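You operate a simulated robot arm through the tools that you are given. There is no shell and no other tool. Be economical: measure what you need, move in short steps, check, and stop when the job is done.

You are at the controls of a simulated two-armed robot. One attempt, no reset.

TASK
Light the guard lamp, switch the rig on and test its lamps.
Fine: the lamp goes on at the rocker switch; main switch on before you press the test button once; key on, then reset. The track stays standing.

It is judged by the outcome, as a careful person would: the job done as asked, and still so three seconds after it is handed in. It fails if anything else is knocked over, pushed out of place, dropped, spilled or broken.

THE ROBOT
Two 7-joint arms with two-finger parallel grippers on one trunk, on a base that drives. Base frame: it is fixed to the floor where the robot stands at the start and does not move with it; the origin is under the middle of the robot, x ahead of it, y to its left, z up. Units: cm, degrees, N and s.
The left shoulder is at the start at [5, 18.7, 114.7], the right one opposite. With the tool pointing down near the work surface each hand reaches from about 10 to 64 cm from the robot's upright axis, wherever it stands, measured 20 degrees to its own side. Places, roughly: rocker switch [40, 0, 120]; main switch [40, -120, 100]; test button [40, -150, 130]; key switch [40, -140, 100]; reset button [40, -150, 110]; start button [40, -120, 110]; jog button [40, -140, 110]; mode knob [40, -120, 120]; air valve [40, -120, 80]. Payload 3.43 kg a hand.
The TCP of each hand is the grasp point between the finger pads, 3 cm short of the fingertips. In the tool frame z runs along the fingers and y along their closing line. Largest opening 9.4 cm; finger width 2.8, thickness 1; the body of the gripper, 5 by 9.6 cm, starts 5.5 cm behind the TCP.
Orientation is that of the tool frame in the base frame, as [roll, pitch, yaw] about the fixed x, y, z axes, in that order (R = Rz(yaw) Ry(pitch) Rx(roll)). With the fingers straight down and closing along the base's y, the tool's x points along the base's -x, its y along +y and its z along -z.

THE INTERFACE
- The arms move only by the tool play_rows. It takes "left_series", "right_series" or both (then of equal length, played together; a hand with none holds still); each is one flat list of numbers, 7 for each row, row after row: the shift along the tool's x, y, z in units of 400 mm (1.0 is 400 mm), then the turn, a rotation vector about the tool's x, y, z in units of 60 degrees (1.0 is 60 degrees), then the closure, from 0 (fully open) to 1 (shut). In form: [dx, dy, dz, ax, ay, az, grip, dx, dy, dz, ax, ay, az, grip, ...]. A call has 1 to 12 rows; each row is the pose to reach, as a shift and turn from the pose commanded when the call began, along the tool's axes at that moment. A call with a number of a shift or a turn outside -1 to 1 is refused whole. Each row takes 0.2 s and may step no farther than 5 cm and 8.6 degrees from the row before; otherwise, or with a gripper value out of range, the whole call is refused. A pose out of reach is approached as far as the arm can. The call stops where the force on the tool passes 60 N (or 10 N more than at its start, if that is more) or the arm is blocked; 0.2 s more then pass. Each finger travels about 15.3 cm/s and halts on what it meets, pressing with about 35 N; the grip force reading is that of the motor and also rises with nothing between the fingers. The clock runs only during rows and for 0.2 s after the last one: add rows that repeat a pose to give the fingers time. The reply holds the time, the measured pose of the TCP, the force on the tool along the base axes, the opening and the grip force, in the units named above and with some noise.
- Cameras (640 x 400 px; columns grow to the right, rows downward): "scene" is now at [15.09, 0.5, 135.04]; the picture's right is [0.06, -1.00, 0.00], its down [-0.14, -0.01, -0.99] and it looks along [0.99, 0.06, -0.14] (base axes); focal length 214 px, centre (320, 200). "left" rides on the left gripper at [7.6, -1.4, -10.3] in its tool frame; the picture's right is [0.18, 0.98, 0.00], its down [-0.75, 0.14, -0.64] and it looks along [-0.63, 0.12, 0.77] (tool axes); focal length 243 px, centre (320, 200). "right" rides on the right gripper at [7.6, 1.4, -10.2] in its tool frame; the picture's right is [-0.18, 0.98, 0.00], its down [-0.75, -0.14, -0.64] and it looks along [-0.63, -0.12, 0.77] (tool axes); focal length 243 px, centre (320, 200). There is no depth. A picture from a camera that has moved, and an enlarged one, comes with that camera's place and axes in the base frame and with its lens.
- snapshot(camera): a new picture of that camera. It takes no simulated time.
- lift_body(by): slides the trunk up (or, below 0, down) by that many cm; the arms and the scene camera ride with it, the base frame stays. It gives what a move gives, with no picture.
- base_move(legs): drives the robot by 1 to 6 legs, each [ahead, left, turn to the left] in cm, cm and degrees, along the robot's own axes; the way and the turn of a leg run together, so that a leg with both is an arc; at most 150 cm and 180 degrees a leg. The arms and the cameras ride along, it lands a little off, and it stops where it bumps. It gives what a move gives.
- pan_tilt(pan, tilt): turns the head with the scene camera to pan (to the left, within 80 degrees either way) and tilt (down, from -29 to 69), counted from straight ahead of the robot. It gives what a move gives.
- enlarge(camera, box): a new picture of the part [left, top, right, bottom] of that camera's present view, enlarged. It takes no simulated time.
- hand_in(): hands the job in; it is judged then, once.

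Work in short steps. Places have to be worked out from the pictures, the camera data and where the tool is seen: move nearer, look again, correct. Check each grasp and each placing, and mend what went wrong. You have 120 turns and 92 pictures in all, those below and enlarged ones among them. Open the grippers and draw the arms clear of the work before you hand the job in, unless the task says otherwise; then end with one line.

The tools are called after "Emit:" by a JSON object that holds its "op" and its "data". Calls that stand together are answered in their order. play_rows: Moves the arms, as the interface text tells. Its arguments: {"type":"object","properties":{"left_series":{"type":"array"},"right_series":{"type":"array"}},"required":[]} The other tools are called the same way: lift_body (by) slides the trunk up or down; base_move (legs) drives the base; pan_tilt (pan, tilt) turns the head that bears the scene camera; snapshot (camera) takes a picture; enlarge (camera, box) takes an enlarged picture of a part of a camera's view; hand_in () hands the job in.

At the start:

```text
t: 0.0
left_tcp_pos: [31.01, 14.17, 138.17]
left_tcp_rot: [-179.9, 0.0, -180.0]
left_ft_force: [-0.1, -0.7, 0.4]
left_gripper_width: 9.42
left_grasp_force: 0.1
right_tcp_pos: [31.12, -14.16, 126.78]
right_tcp_rot: [179.8, 0.0, -180.0]
right_ft_force: [0.0, -0.5, -0.1]
right_gripper_width: 9.39
right_grasp_force: 0.0
trunk travel left (down, up): [-36.2, 6.9]
robot x, y, heading: [-0.04, 0.23, 0.1]
head pan, tilt: [3.4, 8.2]
```

scene: 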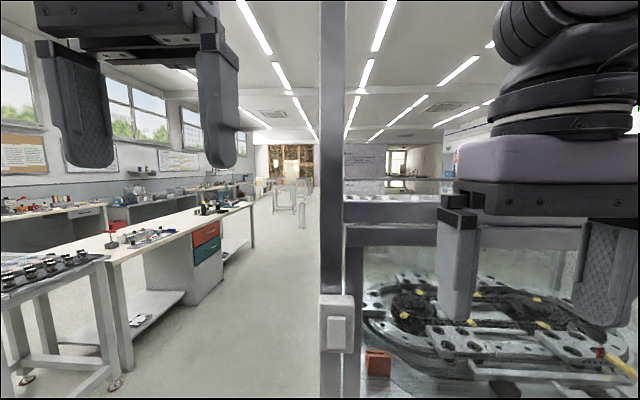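
right: 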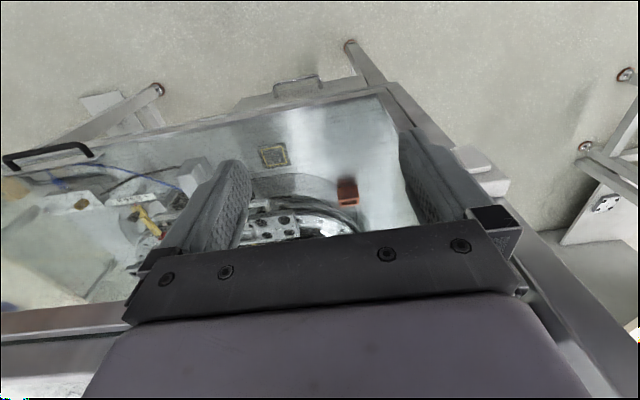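
left: 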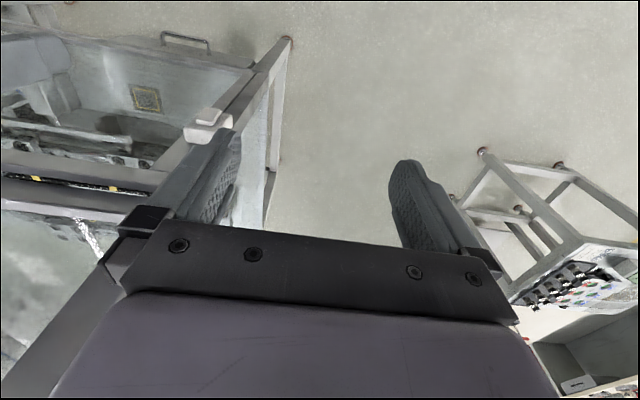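

The rocker switch looks to be on the frame post near pixel (337,325). I enlarge it to see it well.

Emit:
{"op": "enlarge", "data": {"camera": "scene", "box": [290, 270, 390, 370]}}

Emit:
{"op": "pan_tilt", "data": {"pan": -70, "tilt": 15}}

Emit:
{"op": "snapshot", "data": {"camera": "scene"}}

```text
4.00 times, centred on (340, 320) of scene
camera zoom: at [15.09, 0.5, 135.04], right [0.06, -1.0, 0.0], down [-0.14, -0.01, -0.99], along [0.99, 0.06, -0.14], focal length 858 px, centre (240, -280)
```

zoom: 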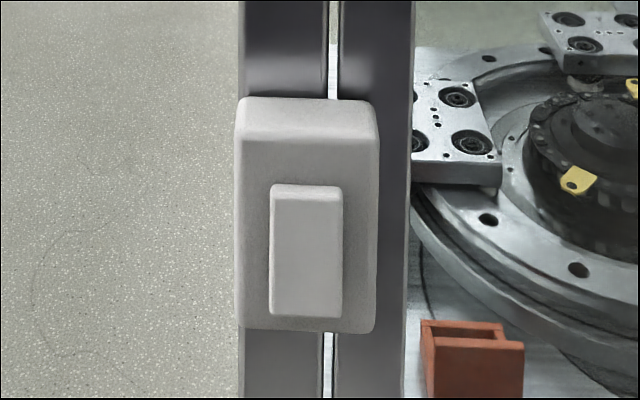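

```text
t: 1.4
left_tcp_pos: [31.0, 14.14, 138.28]
left_tcp_rot: [-179.9, 0.0, 179.9]
left_ft_force: [-0.2, 0.0, -0.1]
left_gripper_width: 9.4
left_grasp_force: 0.0
right_tcp_pos: [31.26, -14.15, 126.8]
right_tcp_rot: [179.9, 0.1, -180.0]
right_ft_force: [-0.4, 0.3, -0.5]
right_gripper_width: 9.38
right_grasp_force: 0.0
trunk travel left (down, up): [-36.2, 6.9]
robot x, y, heading: [-0.42, -0.15, 0.0]
head pan, tilt: [-70.0, 15.0]
```

```text
87 pictures are left
camera scene: at [9.04, -8.82, 133.94], right [-0.94, -0.34, 0.0], down [-0.09, 0.24, -0.97], along [0.33, -0.91, -0.26], focal length 214 px, centre (320, 200)
```

scene: 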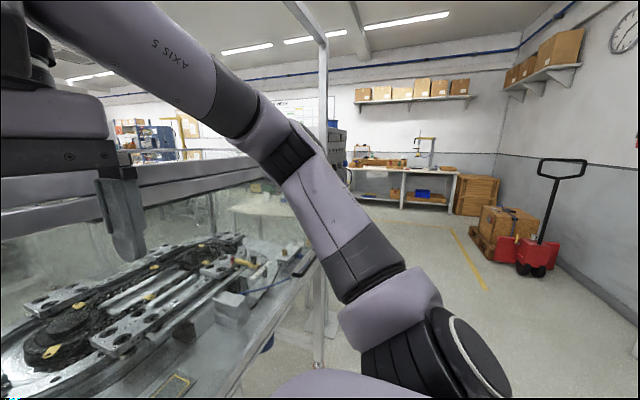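

The rocker sits about [40, 0, 114] on the post. I back off to make room for turning the hand forward, and look again.

Emit:
{"op": "base_move", "data": {"legs": [[-15, 0, 0]]}}

Emit:
{"op": "pan_tilt", "data": {"pan": 0, "tilt": 25}}

Emit:
{"op": "snapshot", "data": {"camera": "scene"}}

```text
t: 2.8
left_tcp_pos: [15.82, 14.14, 138.06]
left_tcp_rot: [-179.9, 0.1, -179.9]
left_ft_force: [0.1, 0.0, 0.1]
left_gripper_width: 9.38
left_grasp_force: 0.0
right_tcp_pos: [15.87, -14.15, 126.71]
right_tcp_rot: [180.0, 0.1, -180.0]
right_ft_force: [-0.4, -0.4, 0.0]
right_gripper_width: 9.37
right_grasp_force: 0.1
trunk travel left (down, up): [-36.2, 6.9]
robot x, y, heading: [-15.11, -0.01, 0.0]
head pan, tilt: [-70.0, 15.0]
```

```text
t: 4.2
left_tcp_pos: [15.91, 14.2, 138.22]
left_tcp_rot: [-179.9, -0.1, 180.0]
left_ft_force: [-0.2, 1.0, -0.3]
left_gripper_width: 9.39
left_grasp_force: 0.0
right_tcp_pos: [15.82, -14.19, 126.7]
right_tcp_rot: [179.9, 0.1, -180.0]
right_ft_force: [-0.2, 0.5, 0.8]
right_gripper_width: 9.39
right_grasp_force: 0.2
trunk travel left (down, up): [-36.2, 6.9]
robot x, y, heading: [-14.96, -0.18, -0.2]
head pan, tilt: [0.0, 25.0]
```

```text
86 pictures are left
camera scene: at [-0.13, -0.06, 132.32], right [0.0, -1.0, 0.0], down [-0.42, 0.0, -0.91], along [0.91, 0.0, -0.42], focal length 214 px, centre (320, 200)
```

scene: 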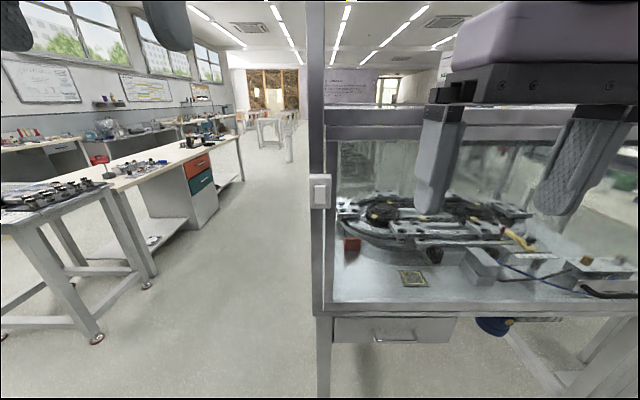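

Rocker face is about [38, 0, 116]. I turn the left hand to point forward while moving it forward and down, closing the fingers.

Emit:
{"op": "play_rows", "data": {"left_series": [-0.03, 0, 0.0375, 0, -0.125, 0, 0.5, -0.06, 0, 0.075, 0, -0.25, 0, 1, -0.09, 0, 0.1125, 0, -0.375, 0, 1, -0.12, 0, 0.15, 0, -0.5, 0, 1, -0.15, 0, 0.1875, 0, -0.625, 0, 1, -0.18, 0, 0.225, 0, -0.75, 0, 1, -0.21, 0, 0.2625, 0, -0.875, 0, 1, -0.24, 0, 0.3, 0, -1, 0, 1]}}

Emit:
{"op": "play_rows", "data": {"left_series": [0, 0, 0, 0, -0.125, 0, 1, 0, 0, 0, 0, -0.25, 0, 1, 0, 0, 0, 0, -0.375, 0, 1, 0, 0, 0, 0, -0.5, 0, 1]}}

Emit:
{"op": "snapshot", "data": {"camera": "left"}}

Emit:
{"op": "enlarge", "data": {"camera": "scene", "box": [280, 150, 380, 230]}}

```text
t: 6.0
left_tcp_pos: [25.48, 14.16, 126.06]
left_tcp_rot: [-179.5, 60.1, -179.7]
left_ft_force: [0.7, -0.5, 0.5]
left_gripper_width: 0.0
left_grasp_force: 33.2
right_tcp_pos: [15.89, -14.09, 126.75]
right_tcp_rot: [-179.9, 0.0, 179.9]
right_ft_force: [-0.3, 0.3, 0.4]
right_gripper_width: 9.42
right_grasp_force: 0.0
trunk travel left (down, up): [-36.2, 6.9]
robot x, y, heading: [-15.3, 0.01, 0.0]
head pan, tilt: [0.0, 25.0]
```

```text
t: 7.0
left_tcp_pos: [25.43, 14.24, 126.22]
left_tcp_rot: [-62.3, 89.9, -62.4]
left_ft_force: [-0.5, -0.4, 0.2]
left_gripper_width: 0.0
left_grasp_force: 32.7
right_tcp_pos: [15.95, -14.08, 126.88]
right_tcp_rot: [179.9, 0.0, 180.0]
right_ft_force: [0.9, 0.0, -0.2]
right_gripper_width: 9.4
right_grasp_force: 0.0
trunk travel left (down, up): [-36.2, 6.9]
robot x, y, heading: [-15.31, -0.23, -0.2]
head pan, tilt: [0.0, 25.0]
```

```text
85 pictures are left
camera left: at [15.22, 12.79, 118.59], right [0.0, 0.98, -0.19], down [-0.64, 0.14, 0.75], along [0.77, 0.12, 0.63], focal length 243 px, centre (320, 200)
```

left: 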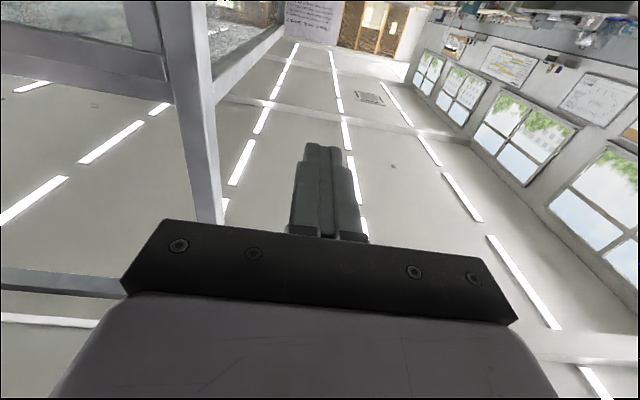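

```text
5.00 times, centred on (330, 190) of scene
camera zoom: at [-0.11, -0.05, 132.31], right [0.0, -1.0, 0.0], down [-0.42, 0.0, -0.91], along [0.91, 0.0, -0.42], focal length 1072 px, centre (270, 250)
```

zoom: 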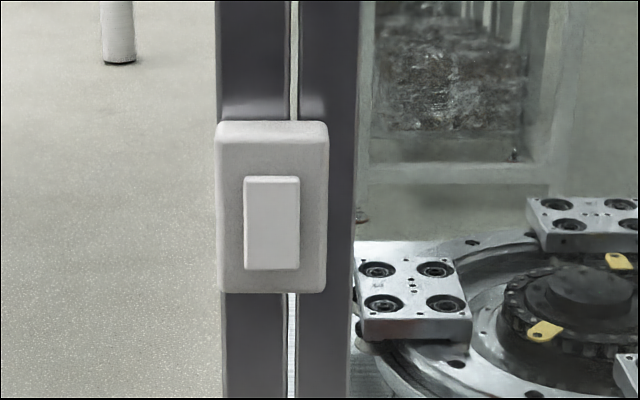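

To see which half of the rocker stands out I move the left hand low and a little left, for a side view.

Emit:
{"op": "play_rows", "data": {"left_series": [0.09, 0.026, 0.04, 0, 0, 0, 1, 0.18, 0.052, 0.08, 0, 0, 0, 1, 0.27, 0.078, 0.12, 0, 0, 0, 1, 0.36, 0.104, 0.16, 0, 0, 0, 1, 0.45, 0.13, 0.2, 0, 0, 0, 1]}}

Emit:
{"op": "snapshot", "data": {"camera": "left"}}

```text
t: 8.2
left_tcp_pos: [32.43, 14.87, 110.39]
left_tcp_rot: [-155.3, 89.7, -154.8]
left_ft_force: [0.7, -0.3, 0.0]
left_gripper_width: 0.0
left_grasp_force: 33.5
left hand out of reach, approached as far as the arm can: row 4, 5
right_tcp_pos: [15.9, -14.28, 126.66]
right_tcp_rot: [180.0, 0.0, 180.0]
right_ft_force: [0.3, -0.2, -0.7]
right_gripper_width: 9.42
right_grasp_force: 0.1
trunk travel left (down, up): [-36.2, 6.9]
robot x, y, heading: [-15.28, 0.37, 0.1]
head pan, tilt: [0.0, 25.0]
```

```text
83 pictures are left
camera left: at [22.04, 13.31, 102.83], right [-0.01, 0.98, -0.19], down [-0.64, 0.14, 0.76], along [0.77, 0.13, 0.63], focal length 243 px, centre (320, 200)
```

left: 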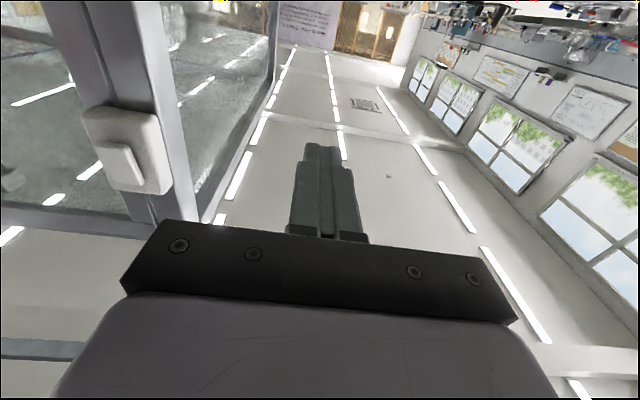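

Emit:
{"op": "enlarge", "data": {"camera": "left", "box": [70, 90, 190, 210]}}

```text
3.33 times, centred on (130, 150) of left
camera zoom: at [22.04, 13.31, 102.83], right [-0.01, 0.98, -0.19], down [-0.64, 0.14, 0.76], along [0.77, 0.13, 0.63], focal length 809 px, centre (953, 367)
```

zoom: 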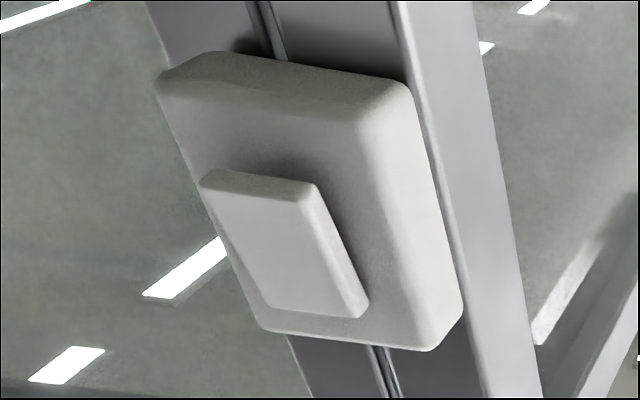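

The lower end of the rocker stands out, so that is the half to press, near [38, 0, 114.7]. I move the closed left fingers in front of it, staying short.

Emit:
{"op": "play_rows", "data": {"left_series": [-0.05, -0.1, -0.07, 0, 0, 0, 1, -0.1, -0.2, -0.14, 0, 0, 0, 1, -0.1, -0.3, -0.14, 0, 0, 0, 1, -0.1, -0.37, -0.14, 0, 0, 0, 1]}}

```text
refused: row 1 steps farther than a row can; nothing moved
```

Emit:
{"op": "play_rows", "data": {"left_series": [-0.05, -0.07, -0.07, 0, 0, 0, 1, -0.1, -0.15, -0.12, 0, 0, 0, 1, -0.1, -0.24, -0.14, 0, 0, 0, 1, -0.1, -0.32, -0.14, 0, 0, 0, 1, -0.1, -0.37, -0.14, 0, 0, 0, 1]}}

```text
t: 9.4
left_tcp_pos: [26.68, 0.04, 114.61]
left_tcp_rot: [-89.5, 89.8, -89.5]
left_ft_force: [-0.4, 0.0, -0.5]
left_gripper_width: 0.0
left_grasp_force: 33.1
right_tcp_pos: [15.87, -14.06, 126.74]
right_tcp_rot: [179.9, 0.0, 180.0]
right_ft_force: [0.7, 0.8, -1.0]
right_gripper_width: 9.39
right_grasp_force: 0.0
trunk travel left (down, up): [-36.2, 6.9]
robot x, y, heading: [-14.94, -0.19, 0.4]
head pan, tilt: [0.0, 25.0]
```

The hand is lined up at z 114.6 with the tip at x≈29.7. I advance 6 cm and check from both cameras.

Emit:
{"op": "play_rows", "data": {"left_series": [0, 0, 0.08, 0, 0, 0, 1, 0, 0, 0.15, 0, 0, 0, 1]}}

Emit:
{"op": "enlarge", "data": {"camera": "left", "box": [240, 80, 400, 240]}}

Emit:
{"op": "enlarge", "data": {"camera": "scene", "box": [260, 150, 380, 250]}}

```text
t: 10.0
left_tcp_pos: [32.87, 0.42, 114.45]
left_tcp_rot: [-106.3, 89.9, -106.2]
left_ft_force: [0.2, 0.1, -0.2]
left_gripper_width: 0.0
left_grasp_force: 33.2
right_tcp_pos: [15.92, -14.12, 126.79]
right_tcp_rot: [-179.9, 0.0, -180.0]
right_ft_force: [-0.3, 0.1, 0.2]
right_gripper_width: 9.41
right_grasp_force: 0.1
trunk travel left (down, up): [-36.2, 6.9]
robot x, y, heading: [-15.72, -0.21, 0.1]
head pan, tilt: [0.0, 25.0]
```

```text
2.50 times, centred on (320, 160) of left
camera zoom: at [22.58, -1.03, 106.92], right [0.0, 0.98, -0.19], down [-0.64, 0.14, 0.75], along [0.77, 0.12, 0.63], focal length 606 px, centre (320, 300)
```

zoom: 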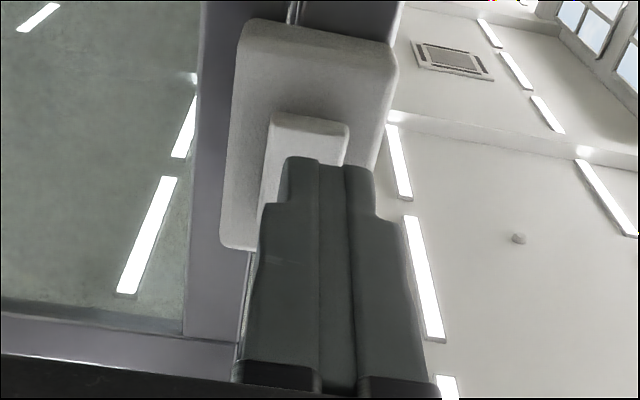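

```text
4.00 times, centred on (320, 200) of scene
camera zoom: at [-0.11, -0.04, 132.31], right [0.0, -1.0, 0.0], down [-0.42, 0.0, -0.91], along [0.91, 0.0, -0.42], focal length 858 px, centre (320, 200)
```

zoom: 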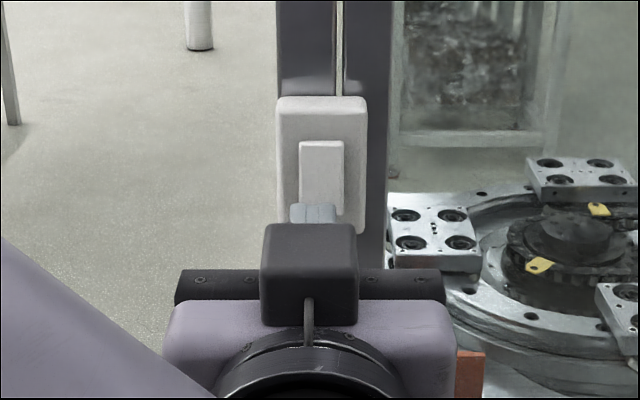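

The tip is about 0.5 cm left of the rocker's centre, in front of its lower half. I shift right slightly and push gently.

Emit:
{"op": "play_rows", "data": {"left_series": [0, -0.013, 0.02, 0, 0, 0, 1, 0, -0.013, 0.035, 0, 0, 0, 1, 0, -0.013, 0.05, 0, 0, 0, 1]}}

Emit:
{"op": "enlarge", "data": {"camera": "scene", "box": [280, 160, 360, 220]}}

```text
t: 10.8
left_tcp_pos: [34.84, -0.31, 114.54]
left_tcp_rot: [-81.8, 89.8, -81.8]
left_ft_force: [-0.2, -0.2, -0.4]
left_gripper_width: 0.0
left_grasp_force: 33.3
right_tcp_pos: [15.96, -14.06, 126.73]
right_tcp_rot: [179.9, 0.0, -180.0]
right_ft_force: [0.0, -0.4, 0.9]
right_gripper_width: 9.42
right_grasp_force: 0.0
trunk travel left (down, up): [-36.2, 6.9]
robot x, y, heading: [-15.51, -0.03, -0.1]
head pan, tilt: [0.0, 25.0]
```

```text
6.67 times, centred on (320, 190) of scene
camera zoom: at [-0.12, -0.05, 132.31], right [0.0, -1.0, 0.0], down [-0.42, 0.0, -0.91], along [0.91, 0.0, -0.42], focal length 1430 px, centre (320, 267)
```

zoom: 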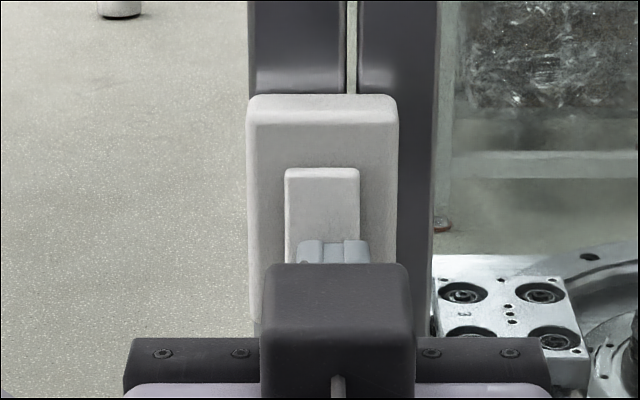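

No contact yet with the tip near 37.8. I keep pushing in small steps.

Emit:
{"op": "play_rows", "data": {"left_series": [0, 0.006, 0.01, 0, 0, 0, 1, 0, 0.006, 0.018, 0, 0, 0, 1, 0, 0.006, 0.025, 0, 0, 0, 1]}}

Emit:
{"op": "enlarge", "data": {"camera": "scene", "box": [280, 160, 360, 220]}}

```text
t: 11.6
left_tcp_pos: [35.2, -0.2, 114.59]
left_tcp_rot: [-161.9, 89.8, -162.2]
left_ft_force: [-37.4, 5.8, -9.3]
left_gripper_width: 0.01
left_grasp_force: 33.6
right_tcp_pos: [15.44, -14.05, 126.83]
right_tcp_rot: [180.0, 0.4, 180.0]
right_ft_force: [1.3, 0.2, -0.1]
right_gripper_width: 9.41
right_grasp_force: 0.1
trunk travel left (down, up): [-36.2, 6.9]
robot x, y, heading: [-14.95, 0.14, -0.0]
head pan, tilt: [0.0, 25.0]
```

```text
6.67 times, centred on (320, 190) of scene
camera zoom: at [-0.64, 0.05, 132.36], right [0.0, -1.0, 0.0], down [-0.42, 0.0, -0.91], along [0.91, 0.0, -0.42], focal length 1430 px, centre (320, 267)
```

zoom: 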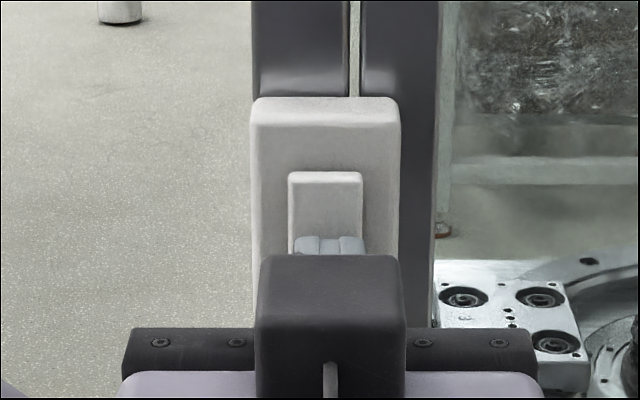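

The force is 37 N and the rocker's top edge now looks to stand out, so it seems to have flipped. I draw back and check.

Emit:
{"op": "play_rows", "data": {"left_series": [0, 0, -0.06, 0, 0, 0, 1, 0, 0, -0.14, 0, 0, 0, 1, 0, 0.08, -0.2, 0, 0, 0, 1, 0, 0.18, -0.2, 0, 0, 0, 1, 0, 0.28, -0.2, 0, 0, 0, 1, 0, 0.37, -0.17, 0, 0, 0, 1]}}

Emit:
{"op": "enlarge", "data": {"camera": "left", "box": [70, 60, 230, 220]}}

Emit:
{"op": "pan_tilt", "data": {"pan": -10, "tilt": 0}}

Emit:
{"op": "snapshot", "data": {"camera": "scene"}}

```text
t: 13.0
left_tcp_pos: [29.07, 14.82, 114.62]
left_tcp_rot: [-93.3, 89.8, -93.5]
left_ft_force: [0.6, 0.4, -0.9]
left_gripper_width: 0.0
left_grasp_force: 33.3
right_tcp_pos: [16.03, -14.03, 126.72]
right_tcp_rot: [-180.0, 0.1, 180.0]
right_ft_force: [-0.5, 0.1, -0.3]
right_gripper_width: 9.41
right_grasp_force: 0.0
trunk travel left (down, up): [-36.2, 6.9]
robot x, y, heading: [-15.05, 0.52, 0.2]
head pan, tilt: [0.0, 25.0]
```

```text
2.50 times, centred on (150, 140) of left
camera zoom: at [18.78, 13.41, 107.01], right [0.0, 0.98, -0.19], down [-0.64, 0.14, 0.75], along [0.77, 0.12, 0.63], focal length 606 px, centre (745, 350)
```

zoom: 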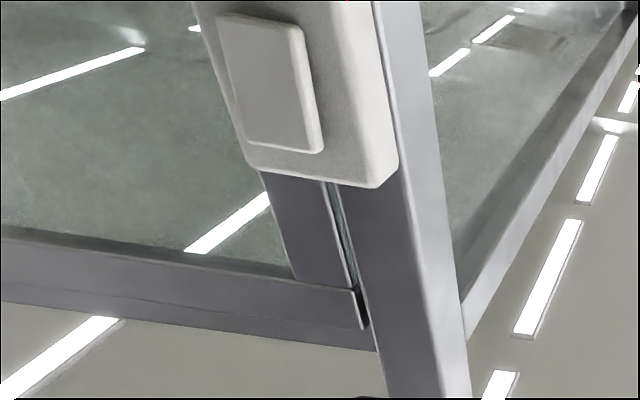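

```text
t: 13.9
left_tcp_pos: [29.07, 14.67, 114.61]
left_tcp_rot: [-84.8, 89.9, -84.8]
left_ft_force: [1.0, -0.8, 0.1]
left_gripper_width: 0.0
left_grasp_force: 32.9
right_tcp_pos: [15.84, -14.17, 126.63]
right_tcp_rot: [179.9, 0.0, 179.9]
right_ft_force: [0.0, 0.3, 0.0]
right_gripper_width: 9.42
right_grasp_force: 0.1
trunk travel left (down, up): [-36.2, 6.9]
robot x, y, heading: [-15.14, -0.27, -0.0]
head pan, tilt: [-10.0, 0.0]
```

```text
76 pictures are left
camera scene: at [-0.48, -1.61, 136.34], right [-0.17, -0.98, 0.0], down [0.0, 0.0, -1.0], along [0.98, -0.17, 0.0], focal length 214 px, centre (320, 200)
```

scene: 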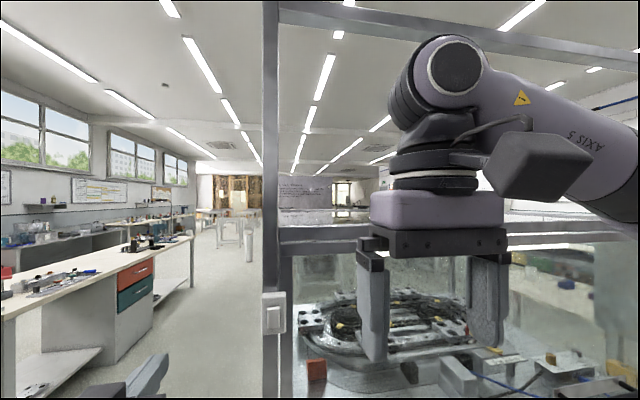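

The rocker looks flipped (top edge now out). I look upward for the guard lamp to confirm, and to the right for the panel.

Emit:
{"op": "pan_tilt", "data": {"pan": -25, "tilt": -27}}

Emit:
{"op": "snapshot", "data": {"camera": "scene"}}

Emit:
{"op": "pan_tilt", "data": {"pan": -75, "tilt": 10}}

Emit:
{"op": "snapshot", "data": {"camera": "scene"}}

```text
t: 14.8
left_tcp_pos: [29.02, 14.7, 114.57]
left_tcp_rot: [-86.4, 89.9, -86.4]
left_ft_force: [0.4, 0.5, -0.4]
left_gripper_width: 0.0
left_grasp_force: 33.2
right_tcp_pos: [15.87, -14.11, 126.74]
right_tcp_rot: [179.9, -0.1, -179.9]
right_ft_force: [-0.3, -0.7, 0.4]
right_gripper_width: 9.43
right_grasp_force: 0.1
trunk travel left (down, up): [-36.2, 6.9]
robot x, y, heading: [-15.19, -0.07, -0.1]
head pan, tilt: [-25.0, -27.0]
```

```text
75 pictures are left
camera scene: at [-3.1, -2.96, 140.16], right [-0.42, -0.91, 0.0], down [0.41, -0.19, -0.89], along [0.81, -0.38, 0.45], focal length 214 px, centre (320, 200)
```

scene: 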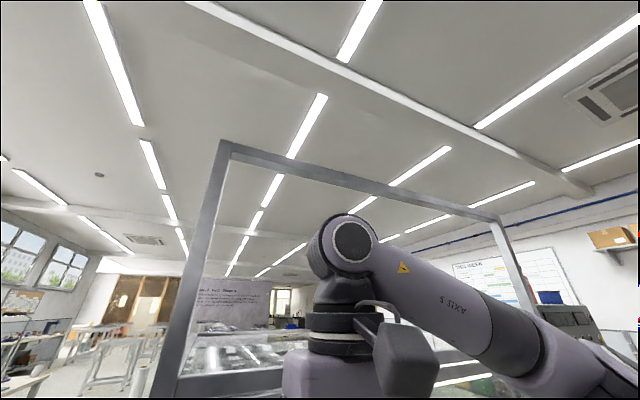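

```text
t: 16.0
left_tcp_pos: [29.02, 14.68, 114.58]
left_tcp_rot: [-86.4, 89.9, -86.2]
left_ft_force: [-0.6, -0.3, -0.8]
left_gripper_width: 0.0
left_grasp_force: 33.9
right_tcp_pos: [15.86, -14.08, 126.75]
right_tcp_rot: [179.9, 0.1, -179.9]
right_ft_force: [0.0, 0.4, 0.1]
right_gripper_width: 9.43
right_grasp_force: 0.0
trunk travel left (down, up): [-36.2, 6.9]
robot x, y, heading: [-14.71, 0.2, -0.2]
head pan, tilt: [-75.0, 10.0]
```

```text
74 pictures are left
camera scene: at [-6.93, -9.03, 134.76], right [-0.97, -0.26, 0.0], down [-0.04, 0.17, -0.98], along [0.26, -0.95, -0.17], focal length 214 px, centre (320, 200)
```

scene: 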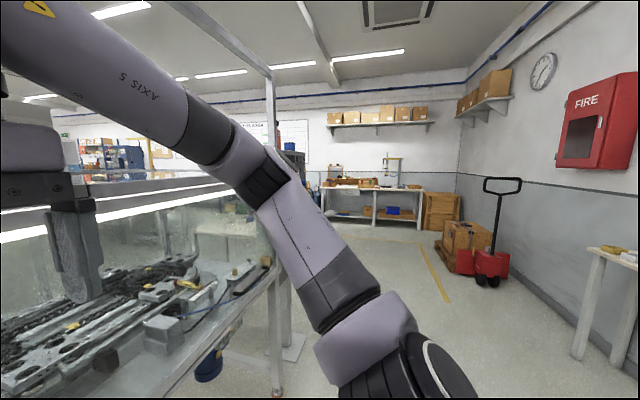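

The bright strip on the guard beam is new, so the lamp is lit. I now drive right toward the panel, keeping the distance, then look.

Emit:
{"op": "base_move", "data": {"legs": [[-5, -100, 0]]}}

Emit:
{"op": "pan_tilt", "data": {"pan": -35, "tilt": 20}}

Emit:
{"op": "snapshot", "data": {"camera": "scene"}}

```text
t: 21.3
left_tcp_pos: [23.8, -88.3, 114.56]
left_tcp_rot: [-86.7, 89.8, -87.2]
left_ft_force: [0.0, -0.7, 0.2]
left_gripper_width: 0.0
left_grasp_force: 33.6
right_tcp_pos: [10.34, -116.97, 126.69]
right_tcp_rot: [179.9, 0.0, 179.6]
right_ft_force: [-0.2, -0.1, 0.0]
right_gripper_width: 9.38
right_grasp_force: 0.0
trunk travel left (down, up): [-36.2, 6.9]
robot x, y, heading: [-20.81, -102.58, -0.1]
head pan, tilt: [-75.0, 10.0]
```

```text
t: 22.4
left_tcp_pos: [23.83, -88.36, 114.63]
left_tcp_rot: [-88.0, 89.8, -88.3]
left_ft_force: [0.4, -0.3, 0.3]
left_gripper_width: 0.01
left_grasp_force: 33.3
right_tcp_pos: [10.54, -117.01, 126.76]
right_tcp_rot: [-180.0, 0.1, 179.5]
right_ft_force: [0.3, -0.7, -0.5]
right_gripper_width: 9.37
right_grasp_force: 0.0
trunk travel left (down, up): [-36.2, 6.9]
robot x, y, heading: [-20.49, -102.58, -0.5]
head pan, tilt: [-35.0, 20.0]
```

```text
73 pictures are left
camera scene: at [-7.12, -108.13, 133.13], right [-0.58, -0.81, 0.0], down [-0.28, 0.2, -0.94], along [0.77, -0.55, -0.34], focal length 214 px, centre (320, 200)
```

scene: 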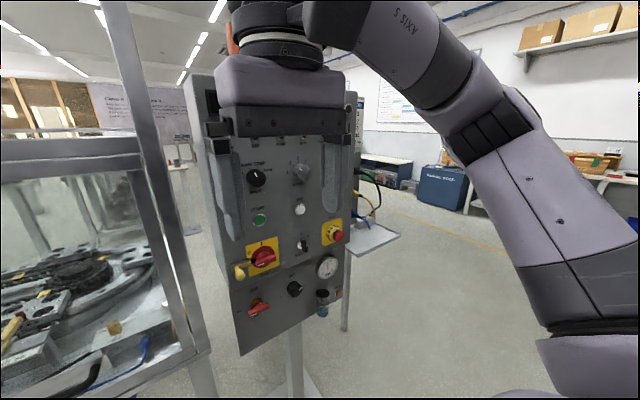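

The panel is in view. I drive further right so the left hand, already pointing forward, faces the panel.

Emit:
{"op": "base_move", "data": {"legs": [[0, -45, 0]]}}

Emit:
{"op": "pan_tilt", "data": {"pan": 15, "tilt": 22}}

Emit:
{"op": "snapshot", "data": {"camera": "scene"}}

```text
t: 25.1
left_tcp_pos: [23.61, -133.15, 114.65]
left_tcp_rot: [-89.5, 89.8, -89.6]
left_ft_force: [0.0, -0.6, 0.0]
left_gripper_width: 0.04
left_grasp_force: 32.6
right_tcp_pos: [10.25, -161.81, 126.67]
right_tcp_rot: [179.9, 0.0, 179.9]
right_ft_force: [-0.3, 0.0, 0.4]
right_gripper_width: 9.38
right_grasp_force: 0.1
trunk travel left (down, up): [-36.2, 6.9]
robot x, y, heading: [-21.11, -147.68, -0.1]
head pan, tilt: [-35.0, 20.0]
```

```text
t: 26.3
left_tcp_pos: [23.6, -133.06, 114.56]
left_tcp_rot: [-90.6, 89.7, -90.7]
left_ft_force: [0.0, 0.7, 0.7]
left_gripper_width: 0.0
left_grasp_force: 32.6
right_tcp_pos: [10.3, -161.87, 126.73]
right_tcp_rot: [180.0, 0.0, 180.0]
right_ft_force: [0.7, -0.2, -0.2]
right_gripper_width: 9.42
right_grasp_force: 0.0
trunk travel left (down, up): [-36.2, 6.9]
robot x, y, heading: [-20.96, -147.46, -0.1]
head pan, tilt: [15.0, 22.0]
```

```text
72 pictures are left
camera scene: at [-5.94, -145.36, 132.8], right [0.26, -0.97, 0.0], down [-0.36, -0.1, -0.93], along [0.9, 0.24, -0.37], focal length 214 px, centre (320, 200)
```

scene: 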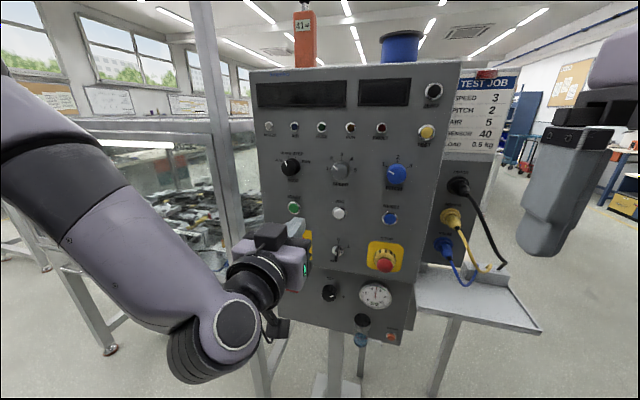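

I enlarge the panel to read the labels.

Emit:
{"op": "enlarge", "data": {"camera": "scene", "box": [250, 110, 350, 180]}}

Emit:
{"op": "enlarge", "data": {"camera": "scene", "box": [350, 70, 450, 140]}}

Emit:
{"op": "enlarge", "data": {"camera": "scene", "box": [290, 180, 420, 280]}}

```text
5.71 times, centred on (300, 145) of scene
camera zoom: at [-5.94, -145.36, 132.8], right [0.26, -0.97, 0.0], down [-0.36, -0.1, -0.93], along [0.9, 0.24, -0.37], focal length 1226 px, centre (434, 514)
```

zoom: 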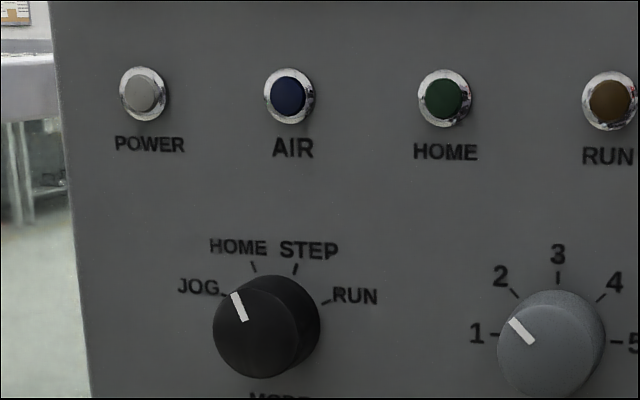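

```text
5.71 times, centred on (400, 105) of scene
camera zoom: at [-5.94, -145.36, 132.8], right [0.26, -0.97, 0.0], down [-0.36, -0.1, -0.93], along [0.9, 0.24, -0.37], focal length 1226 px, centre (-137, 743)
```

zoom: 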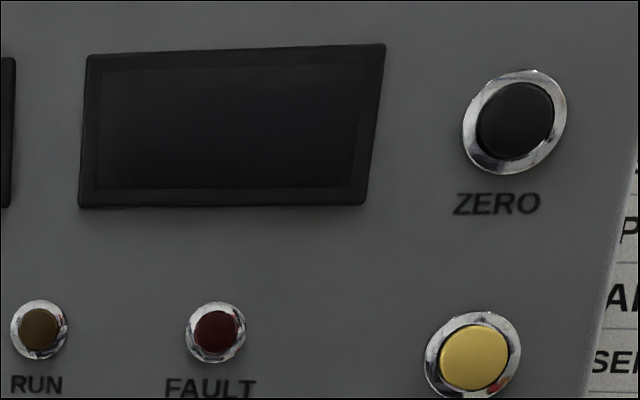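

```text
4.00 times, centred on (355, 230) of scene
camera zoom: at [-5.94, -145.36, 132.8], right [0.26, -0.97, 0.0], down [-0.36, -0.1, -0.93], along [0.9, 0.24, -0.37], focal length 858 px, centre (180, 80)
```

zoom: 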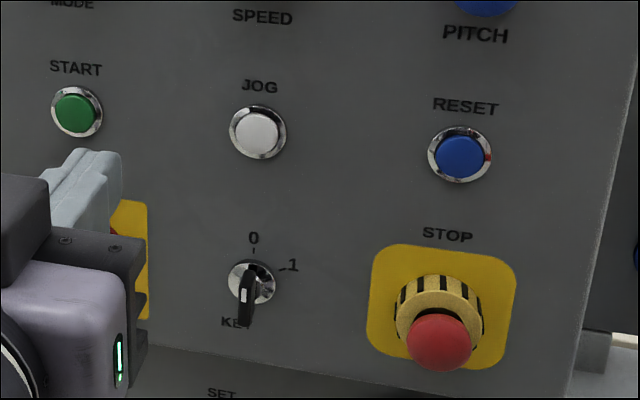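

Buttons are clear: yellow is likely TEST, blue RESET, key has 0 up and 1 to the right. I move the left hand aside to see the main switch.

Emit:
{"op": "play_rows", "data": {"left_series": [0, 0.1, -0.04, 0, 0, 0, 1, 0, 0.2, -0.08, 0, 0, 0, 1, 0, 0.3, -0.1, 0, 0, 0, 1, 0, 0.4, -0.1, 0, 0, 0, 1]}}

Emit:
{"op": "enlarge", "data": {"camera": "scene", "box": [260, 190, 420, 350]}}

Emit:
{"op": "enlarge", "data": {"camera": "scene", "box": [370, 110, 450, 160]}}

```text
t: 27.3
left_tcp_pos: [23.81, -118.19, 119.07]
left_tcp_rot: [94.4, 73.8, 87.4]
left_ft_force: [-0.6, 2.3, 0.3]
left_gripper_width: 0.0
left_grasp_force: 33.0
left hand out of reach, approached as far as the arm can: row 1, 2, 3, 4
right_tcp_pos: [10.38, -161.81, 126.69]
right_tcp_rot: [-180.0, 0.0, 180.0]
right_ft_force: [0.4, -1.0, 0.1]
right_gripper_width: 9.39
right_grasp_force: 0.2
trunk travel left (down, up): [-36.2, 6.9]
robot x, y, heading: [-20.82, -147.64, -0.3]
head pan, tilt: [15.0, 22.0]
```

```text
2.50 times, centred on (340, 270) of scene
camera zoom: at [-5.85, -145.34, 132.78], right [0.26, -0.97, 0.0], down [-0.36, -0.1, -0.93], along [0.9, 0.24, -0.38], focal length 536 px, centre (270, 25)
```

zoom: 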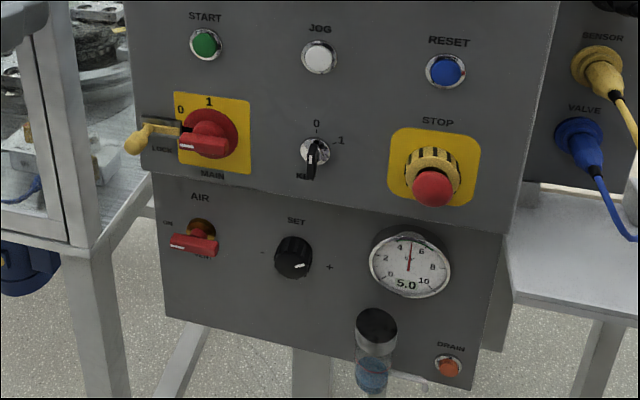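

```text
8.00 times, centred on (410, 135) of scene
camera zoom: at [-5.85, -145.34, 132.78], right [0.26, -0.97, 0.0], down [-0.36, -0.1, -0.93], along [0.9, 0.24, -0.38], focal length 1716 px, centre (-400, 720)
```

zoom: 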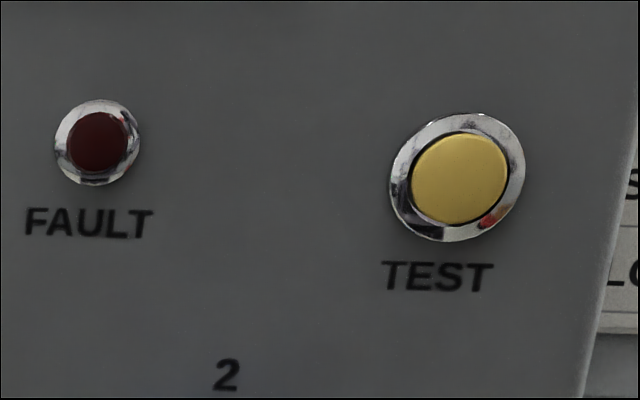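

The main switch has a yellow lock bolt by its handle. I zoom in on it and the key.

Emit:
{"op": "enlarge", "data": {"camera": "scene", "box": [300, 222, 370, 272]}}

Emit:
{"op": "enlarge", "data": {"camera": "scene", "box": [330, 222, 390, 262]}}

```text
8.00 times, centred on (335, 247) of scene
camera zoom: at [-5.85, -145.34, 132.78], right [0.26, -0.97, 0.0], down [-0.36, -0.1, -0.93], along [0.9, 0.24, -0.38], focal length 1716 px, centre (200, -176)
```

zoom: 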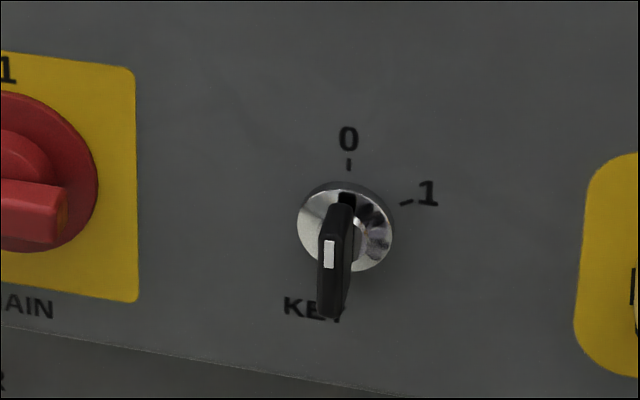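

```text
10.00 times, centred on (360, 242) of scene
camera zoom: at [-5.85, -145.34, 132.78], right [0.26, -0.97, 0.0], down [-0.36, -0.1, -0.93], along [0.9, 0.24, -0.38], focal length 2145 px, centre (-80, -220)
```

zoom: 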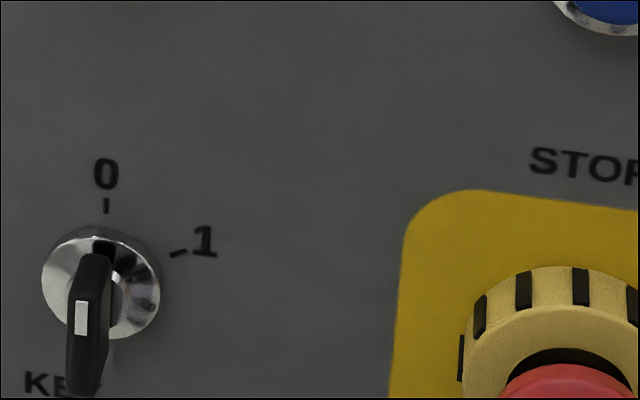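

Now the main switch itself.

Emit:
{"op": "enlarge", "data": {"camera": "scene", "box": [256, 222, 326, 272]}}

```text
8.00 times, centred on (291, 247) of scene
camera zoom: at [-5.85, -145.34, 132.78], right [0.26, -0.97, 0.0], down [-0.36, -0.1, -0.93], along [0.9, 0.24, -0.38], focal length 1716 px, centre (552, -176)
```

zoom: 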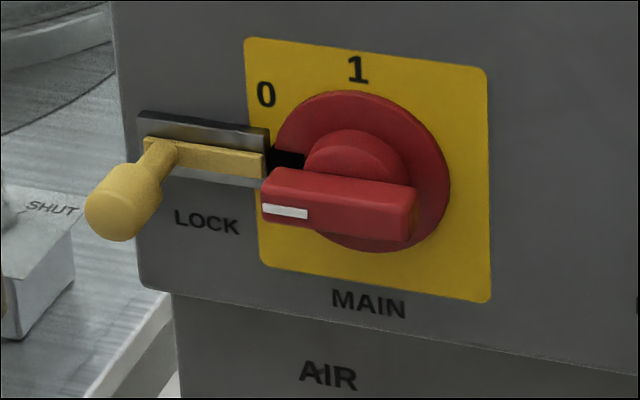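

The bolt of the lock looks drawn back to the left, but I want a closer look. I lower the trunk so the arm is level with the main switch, and bring the left hand back to a straight-ahead attitude.

Emit:
{"op": "lift_body", "data": {"by": -14}}

Emit:
{"op": "play_rows", "data": {"left_series": [-0.024, -0.081, 0.01, -0.022, 0, -0.054, 1, -0.048, -0.162, 0.02, -0.044, 0, -0.108, 1, -0.072, -0.243, 0.03, -0.066, 0, -0.162, 1, -0.096, -0.324, 0.04, -0.09, 0, -0.216, 1, -0.119, -0.405, 0.05, -0.113, 0, -0.27, 1]}}

Emit:
{"op": "snapshot", "data": {"camera": "left"}}

Emit:
{"op": "snapshot", "data": {"camera": "scene"}}

```text
t: 29.0
left_tcp_pos: [22.75, -112.8, 102.9]
left_tcp_rot: [-147.8, 89.8, -148.1]
left_ft_force: [0.3, 0.7, -0.2]
left_gripper_width: 0.0
left_grasp_force: 33.0
right_tcp_pos: [10.26, -161.9, 112.67]
right_tcp_rot: [179.9, 0.0, 179.9]
right_ft_force: [-0.3, 0.7, 0.3]
right_gripper_width: 9.4
right_grasp_force: 0.1
trunk travel left (down, up): [-22.2, 20.9]
robot x, y, heading: [-20.78, -147.72, -0.2]
head pan, tilt: [15.0, 22.0]
```

```text
t: 30.2
left_tcp_pos: [24.72, -129.2, 107.55]
left_tcp_rot: [-94.3, 73.6, -87.7]
left_ft_force: [0.3, -0.4, -0.1]
left_gripper_width: 0.02
left_grasp_force: 32.7
left hand out of reach, approached as far as the arm can: row 1, 2, 3
right_tcp_pos: [10.3, -161.92, 112.82]
right_tcp_rot: [179.8, 0.1, 179.9]
right_ft_force: [-0.3, 0.4, -0.7]
right_gripper_width: 9.37
right_grasp_force: 0.2
trunk travel left (down, up): [-22.2, 20.9]
robot x, y, heading: [-21.04, -147.41, -0.2]
head pan, tilt: [15.0, 22.0]
```

```text
63 pictures are left
camera left: at [14.77, -133.81, 100.91], right [-0.11, 0.88, -0.45], down [-0.66, 0.28, 0.7], along [0.74, 0.38, 0.56], focal length 243 px, centre (320, 200)
```

left: 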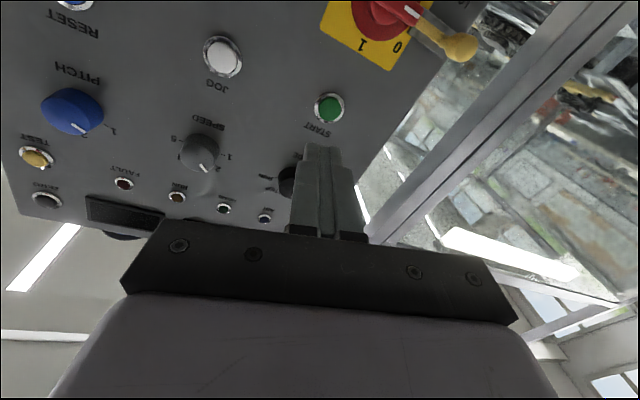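

```text
62 pictures are left
camera scene: at [-5.93, -145.4, 118.79], right [0.26, -0.97, 0.0], down [-0.36, -0.1, -0.93], along [0.9, 0.24, -0.37], focal length 214 px, centre (320, 200)
```

scene: 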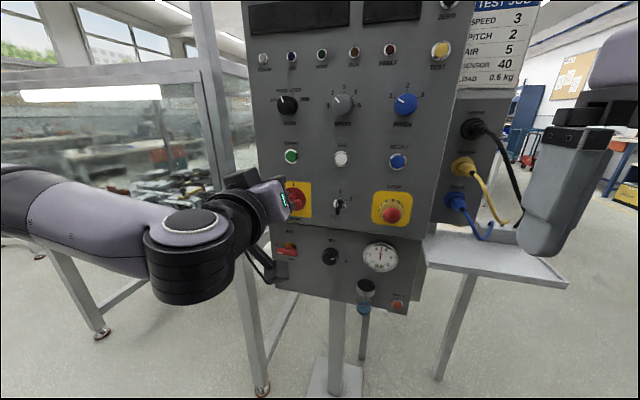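

My correction turned the hand the wrong way (it had settled straight during the lift). I undo that rotation and look at where it settles.

Emit:
{"op": "play_rows", "data": {"left_series": [0.02, 0.02, -0.02, 0.04, 0, 0.09, 1, 0.05, 0.02, -0.04, 0.08, 0, 0.18, 1, 0.08, 0.02, -0.05, 0.113, 0, 0.27, 1, 0.08, 0.02, -0.05, 0.113, 0, 0.27, 1]}}

```text
t: 31.2
left_tcp_pos: [23.7, -129.8, 104.68]
left_tcp_rot: [-156.2, 89.6, -156.4]
left_ft_force: [0.1, -0.9, 0.3]
left_gripper_width: 0.0
left_grasp_force: 33.1
left hand out of reach, approached as far as the arm can: row 2, 3, 4
right_tcp_pos: [10.26, -161.86, 112.71]
right_tcp_rot: [-180.0, 0.0, 179.9]
right_ft_force: [0.4, -0.1, 0.6]
right_gripper_width: 9.39
right_grasp_force: 0.1
trunk travel left (down, up): [-22.2, 20.9]
robot x, y, heading: [-20.74, -147.61, -0.2]
head pan, tilt: [15.0, 22.0]
```

Attitude is right again. I roll the left hand −90° about its axis so the fingers close vertically on the horizontal handle, opening them partly, still well away from the panel.

Emit:
{"op": "play_rows", "data": {"left_series": [0, 0, 0, 0, 0, -0.125, 0.45, 0, 0, 0, 0, 0, -0.25, 0.45, 0, 0, 0, 0, 0, -0.375, 0.45, 0, 0, 0, 0, 0, -0.5, 0.45, 0, 0, 0, 0, 0, -0.625, 0.45, 0, 0, 0, 0, 0, -0.75, 0.45, 0, 0, 0, 0, 0, -0.875, 0.45, 0, 0, 0, 0, 0, -1, 0.45]}}

Emit:
{"op": "play_rows", "data": {"left_series": [0, 0, 0, 0, 0, -0.125, 0.45, 0, 0, 0, 0, 0, -0.25, 0.45, 0, 0, 0, 0, 0, -0.375, 0.45, 0, 0, 0, 0, 0, -0.5, 0.45]}}

Emit:
{"op": "snapshot", "data": {"camera": "left"}}

Emit:
{"op": "snapshot", "data": {"camera": "scene"}}

```text
t: 33.0
left_tcp_pos: [23.75, -129.74, 104.76]
left_tcp_rot: [-90.3, 29.7, -90.4]
left_ft_force: [0.5, 0.4, 0.3]
left_gripper_width: 5.18
left_grasp_force: 0.1
right_tcp_pos: [10.26, -161.94, 112.66]
right_tcp_rot: [-180.0, 0.0, 179.9]
right_ft_force: [-0.1, 0.8, 0.4]
right_gripper_width: 9.4
right_grasp_force: 0.0
trunk travel left (down, up): [-22.2, 20.9]
robot x, y, heading: [-20.54, -147.45, 0.0]
head pan, tilt: [15.0, 22.0]
```

```text
t: 34.0
left_tcp_pos: [23.8, -129.68, 104.61]
left_tcp_rot: [-90.3, -0.3, -90.2]
left_ft_force: [0.3, 0.1, 0.1]
left_gripper_width: 5.18
left_grasp_force: 0.1
right_tcp_pos: [10.28, -162.0, 112.71]
right_tcp_rot: [180.0, 0.0, 179.9]
right_ft_force: [0.7, 0.5, -0.3]
right_gripper_width: 9.39
right_grasp_force: 0.0
trunk travel left (down, up): [-22.2, 20.9]
robot x, y, heading: [-20.87, -147.61, -0.2]
head pan, tilt: [15.0, 22.0]
```

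```text
61 pictures are left
camera left: at [13.41, -137.26, 106.23], right [-0.01, -0.19, -0.98], down [-0.64, 0.76, -0.14], along [0.77, 0.63, -0.12], focal length 243 px, centre (320, 200)
```

left: 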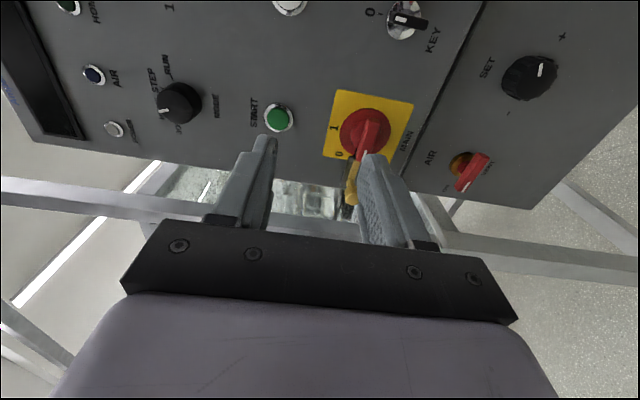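

```text
60 pictures are left
camera scene: at [-5.95, -145.36, 118.8], right [0.26, -0.97, 0.0], down [-0.36, -0.1, -0.93], along [0.9, 0.24, -0.37], focal length 214 px, centre (320, 200)
```

scene: 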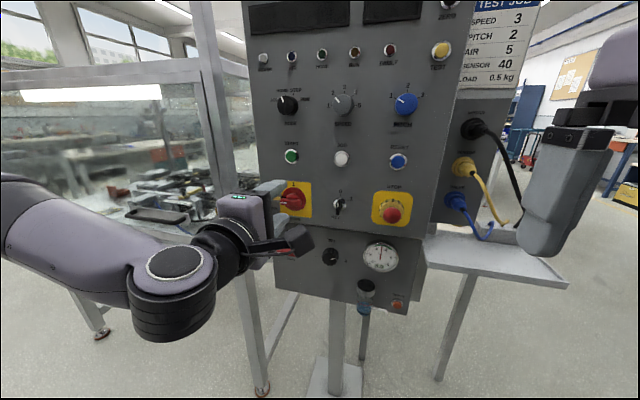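

The dial pivot triangulates to about [42, -125.4, 98.3]. I enlarge the left view to judge the lock bolt and handle.

Emit:
{"op": "enlarge", "data": {"camera": "left", "box": [310, 80, 430, 220]}}

```text
2.86 times, centred on (370, 150) of left
camera zoom: at [13.41, -137.26, 106.23], right [-0.01, -0.19, -0.98], down [-0.64, 0.76, -0.14], along [0.77, 0.63, -0.12], focal length 693 px, centre (177, 343)
```

zoom: 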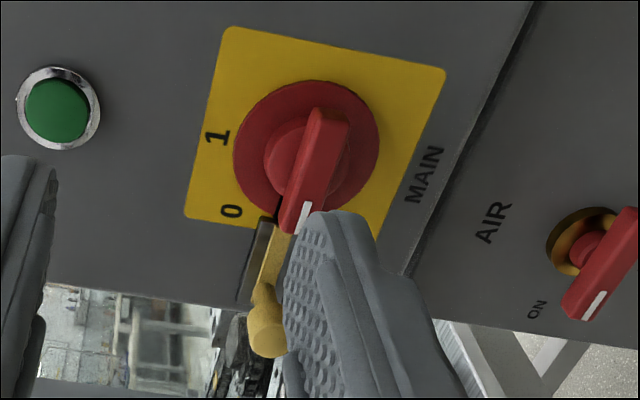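

I lower the hand so the fingers straddle the handle height, which also opens the view of the bolt.

Emit:
{"op": "play_rows", "data": {"left_series": [0, 0.08, 0, 0, 0, 0, 0.45, 0, 0.16, 0, 0, 0, 0, 0.45, 0, 0.16, 0, 0, 0, 0, 0.45]}}

Emit:
{"op": "enlarge", "data": {"camera": "left", "box": [250, 80, 390, 220]}}

```text
t: 34.8
left_tcp_pos: [23.61, -130.82, 98.78]
left_tcp_rot: [-90.5, -0.2, -90.1]
left_ft_force: [-0.1, -0.4, -0.1]
left_gripper_width: 5.16
left_grasp_force: 0.1
left hand out of reach, approached as far as the arm can: row 1, 2, 3
right_tcp_pos: [10.3, -161.78, 112.7]
right_tcp_rot: [179.9, 0.0, 179.9]
right_ft_force: [0.3, -0.3, 1.0]
right_gripper_width: 9.4
right_grasp_force: 0.0
trunk travel left (down, up): [-22.2, 20.9]
robot x, y, heading: [-20.71, -147.89, -0.1]
head pan, tilt: [15.0, 22.0]
```

```text
2.86 times, centred on (320, 150) of left
camera zoom: at [13.34, -138.39, 100.42], right [-0.01, -0.19, -0.98], down [-0.64, 0.75, -0.14], along [0.77, 0.63, -0.12], focal length 693 px, centre (320, 343)
```

zoom: 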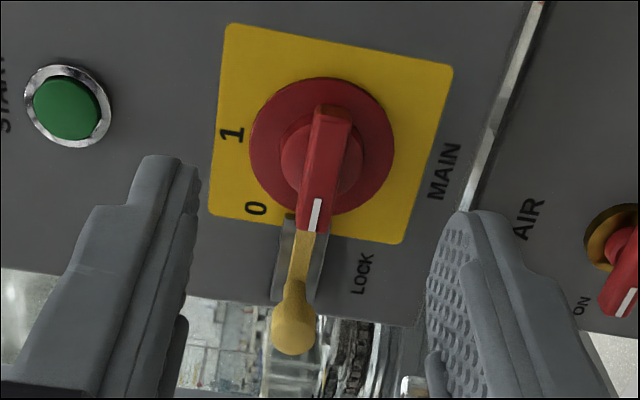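

Emit:
{"op": "enlarge", "data": {"camera": "left", "box": [290, 130, 340, 180]}}

Emit:
{"op": "enlarge", "data": {"camera": "scene", "box": [250, 170, 330, 230]}}

```text
8.00 times, centred on (315, 155) of left
camera zoom: at [13.34, -138.39, 100.42], right [-0.01, -0.19, -0.98], down [-0.64, 0.75, -0.14], along [0.77, 0.63, -0.12], focal length 1941 px, centre (360, 560)
```

zoom: 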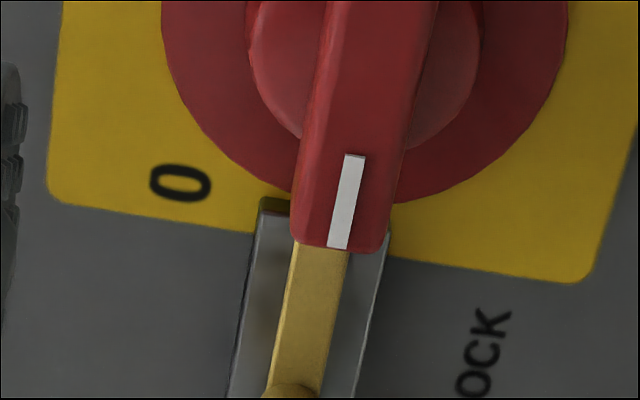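

```text
6.67 times, centred on (290, 200) of scene
camera zoom: at [-5.94, -145.34, 118.8], right [0.26, -0.97, 0.0], down [-0.36, -0.1, -0.93], along [0.9, 0.24, -0.37], focal length 1430 px, centre (520, 200)
```

zoom: 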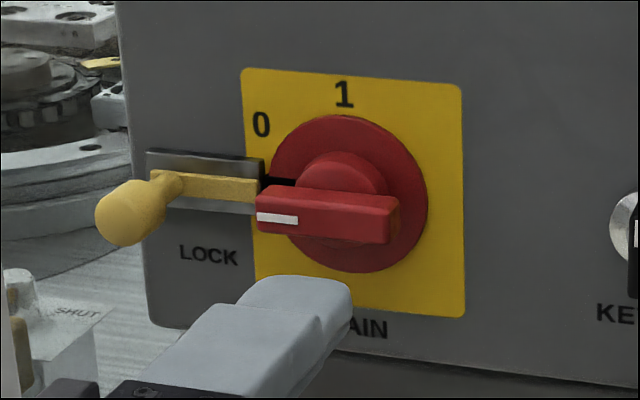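

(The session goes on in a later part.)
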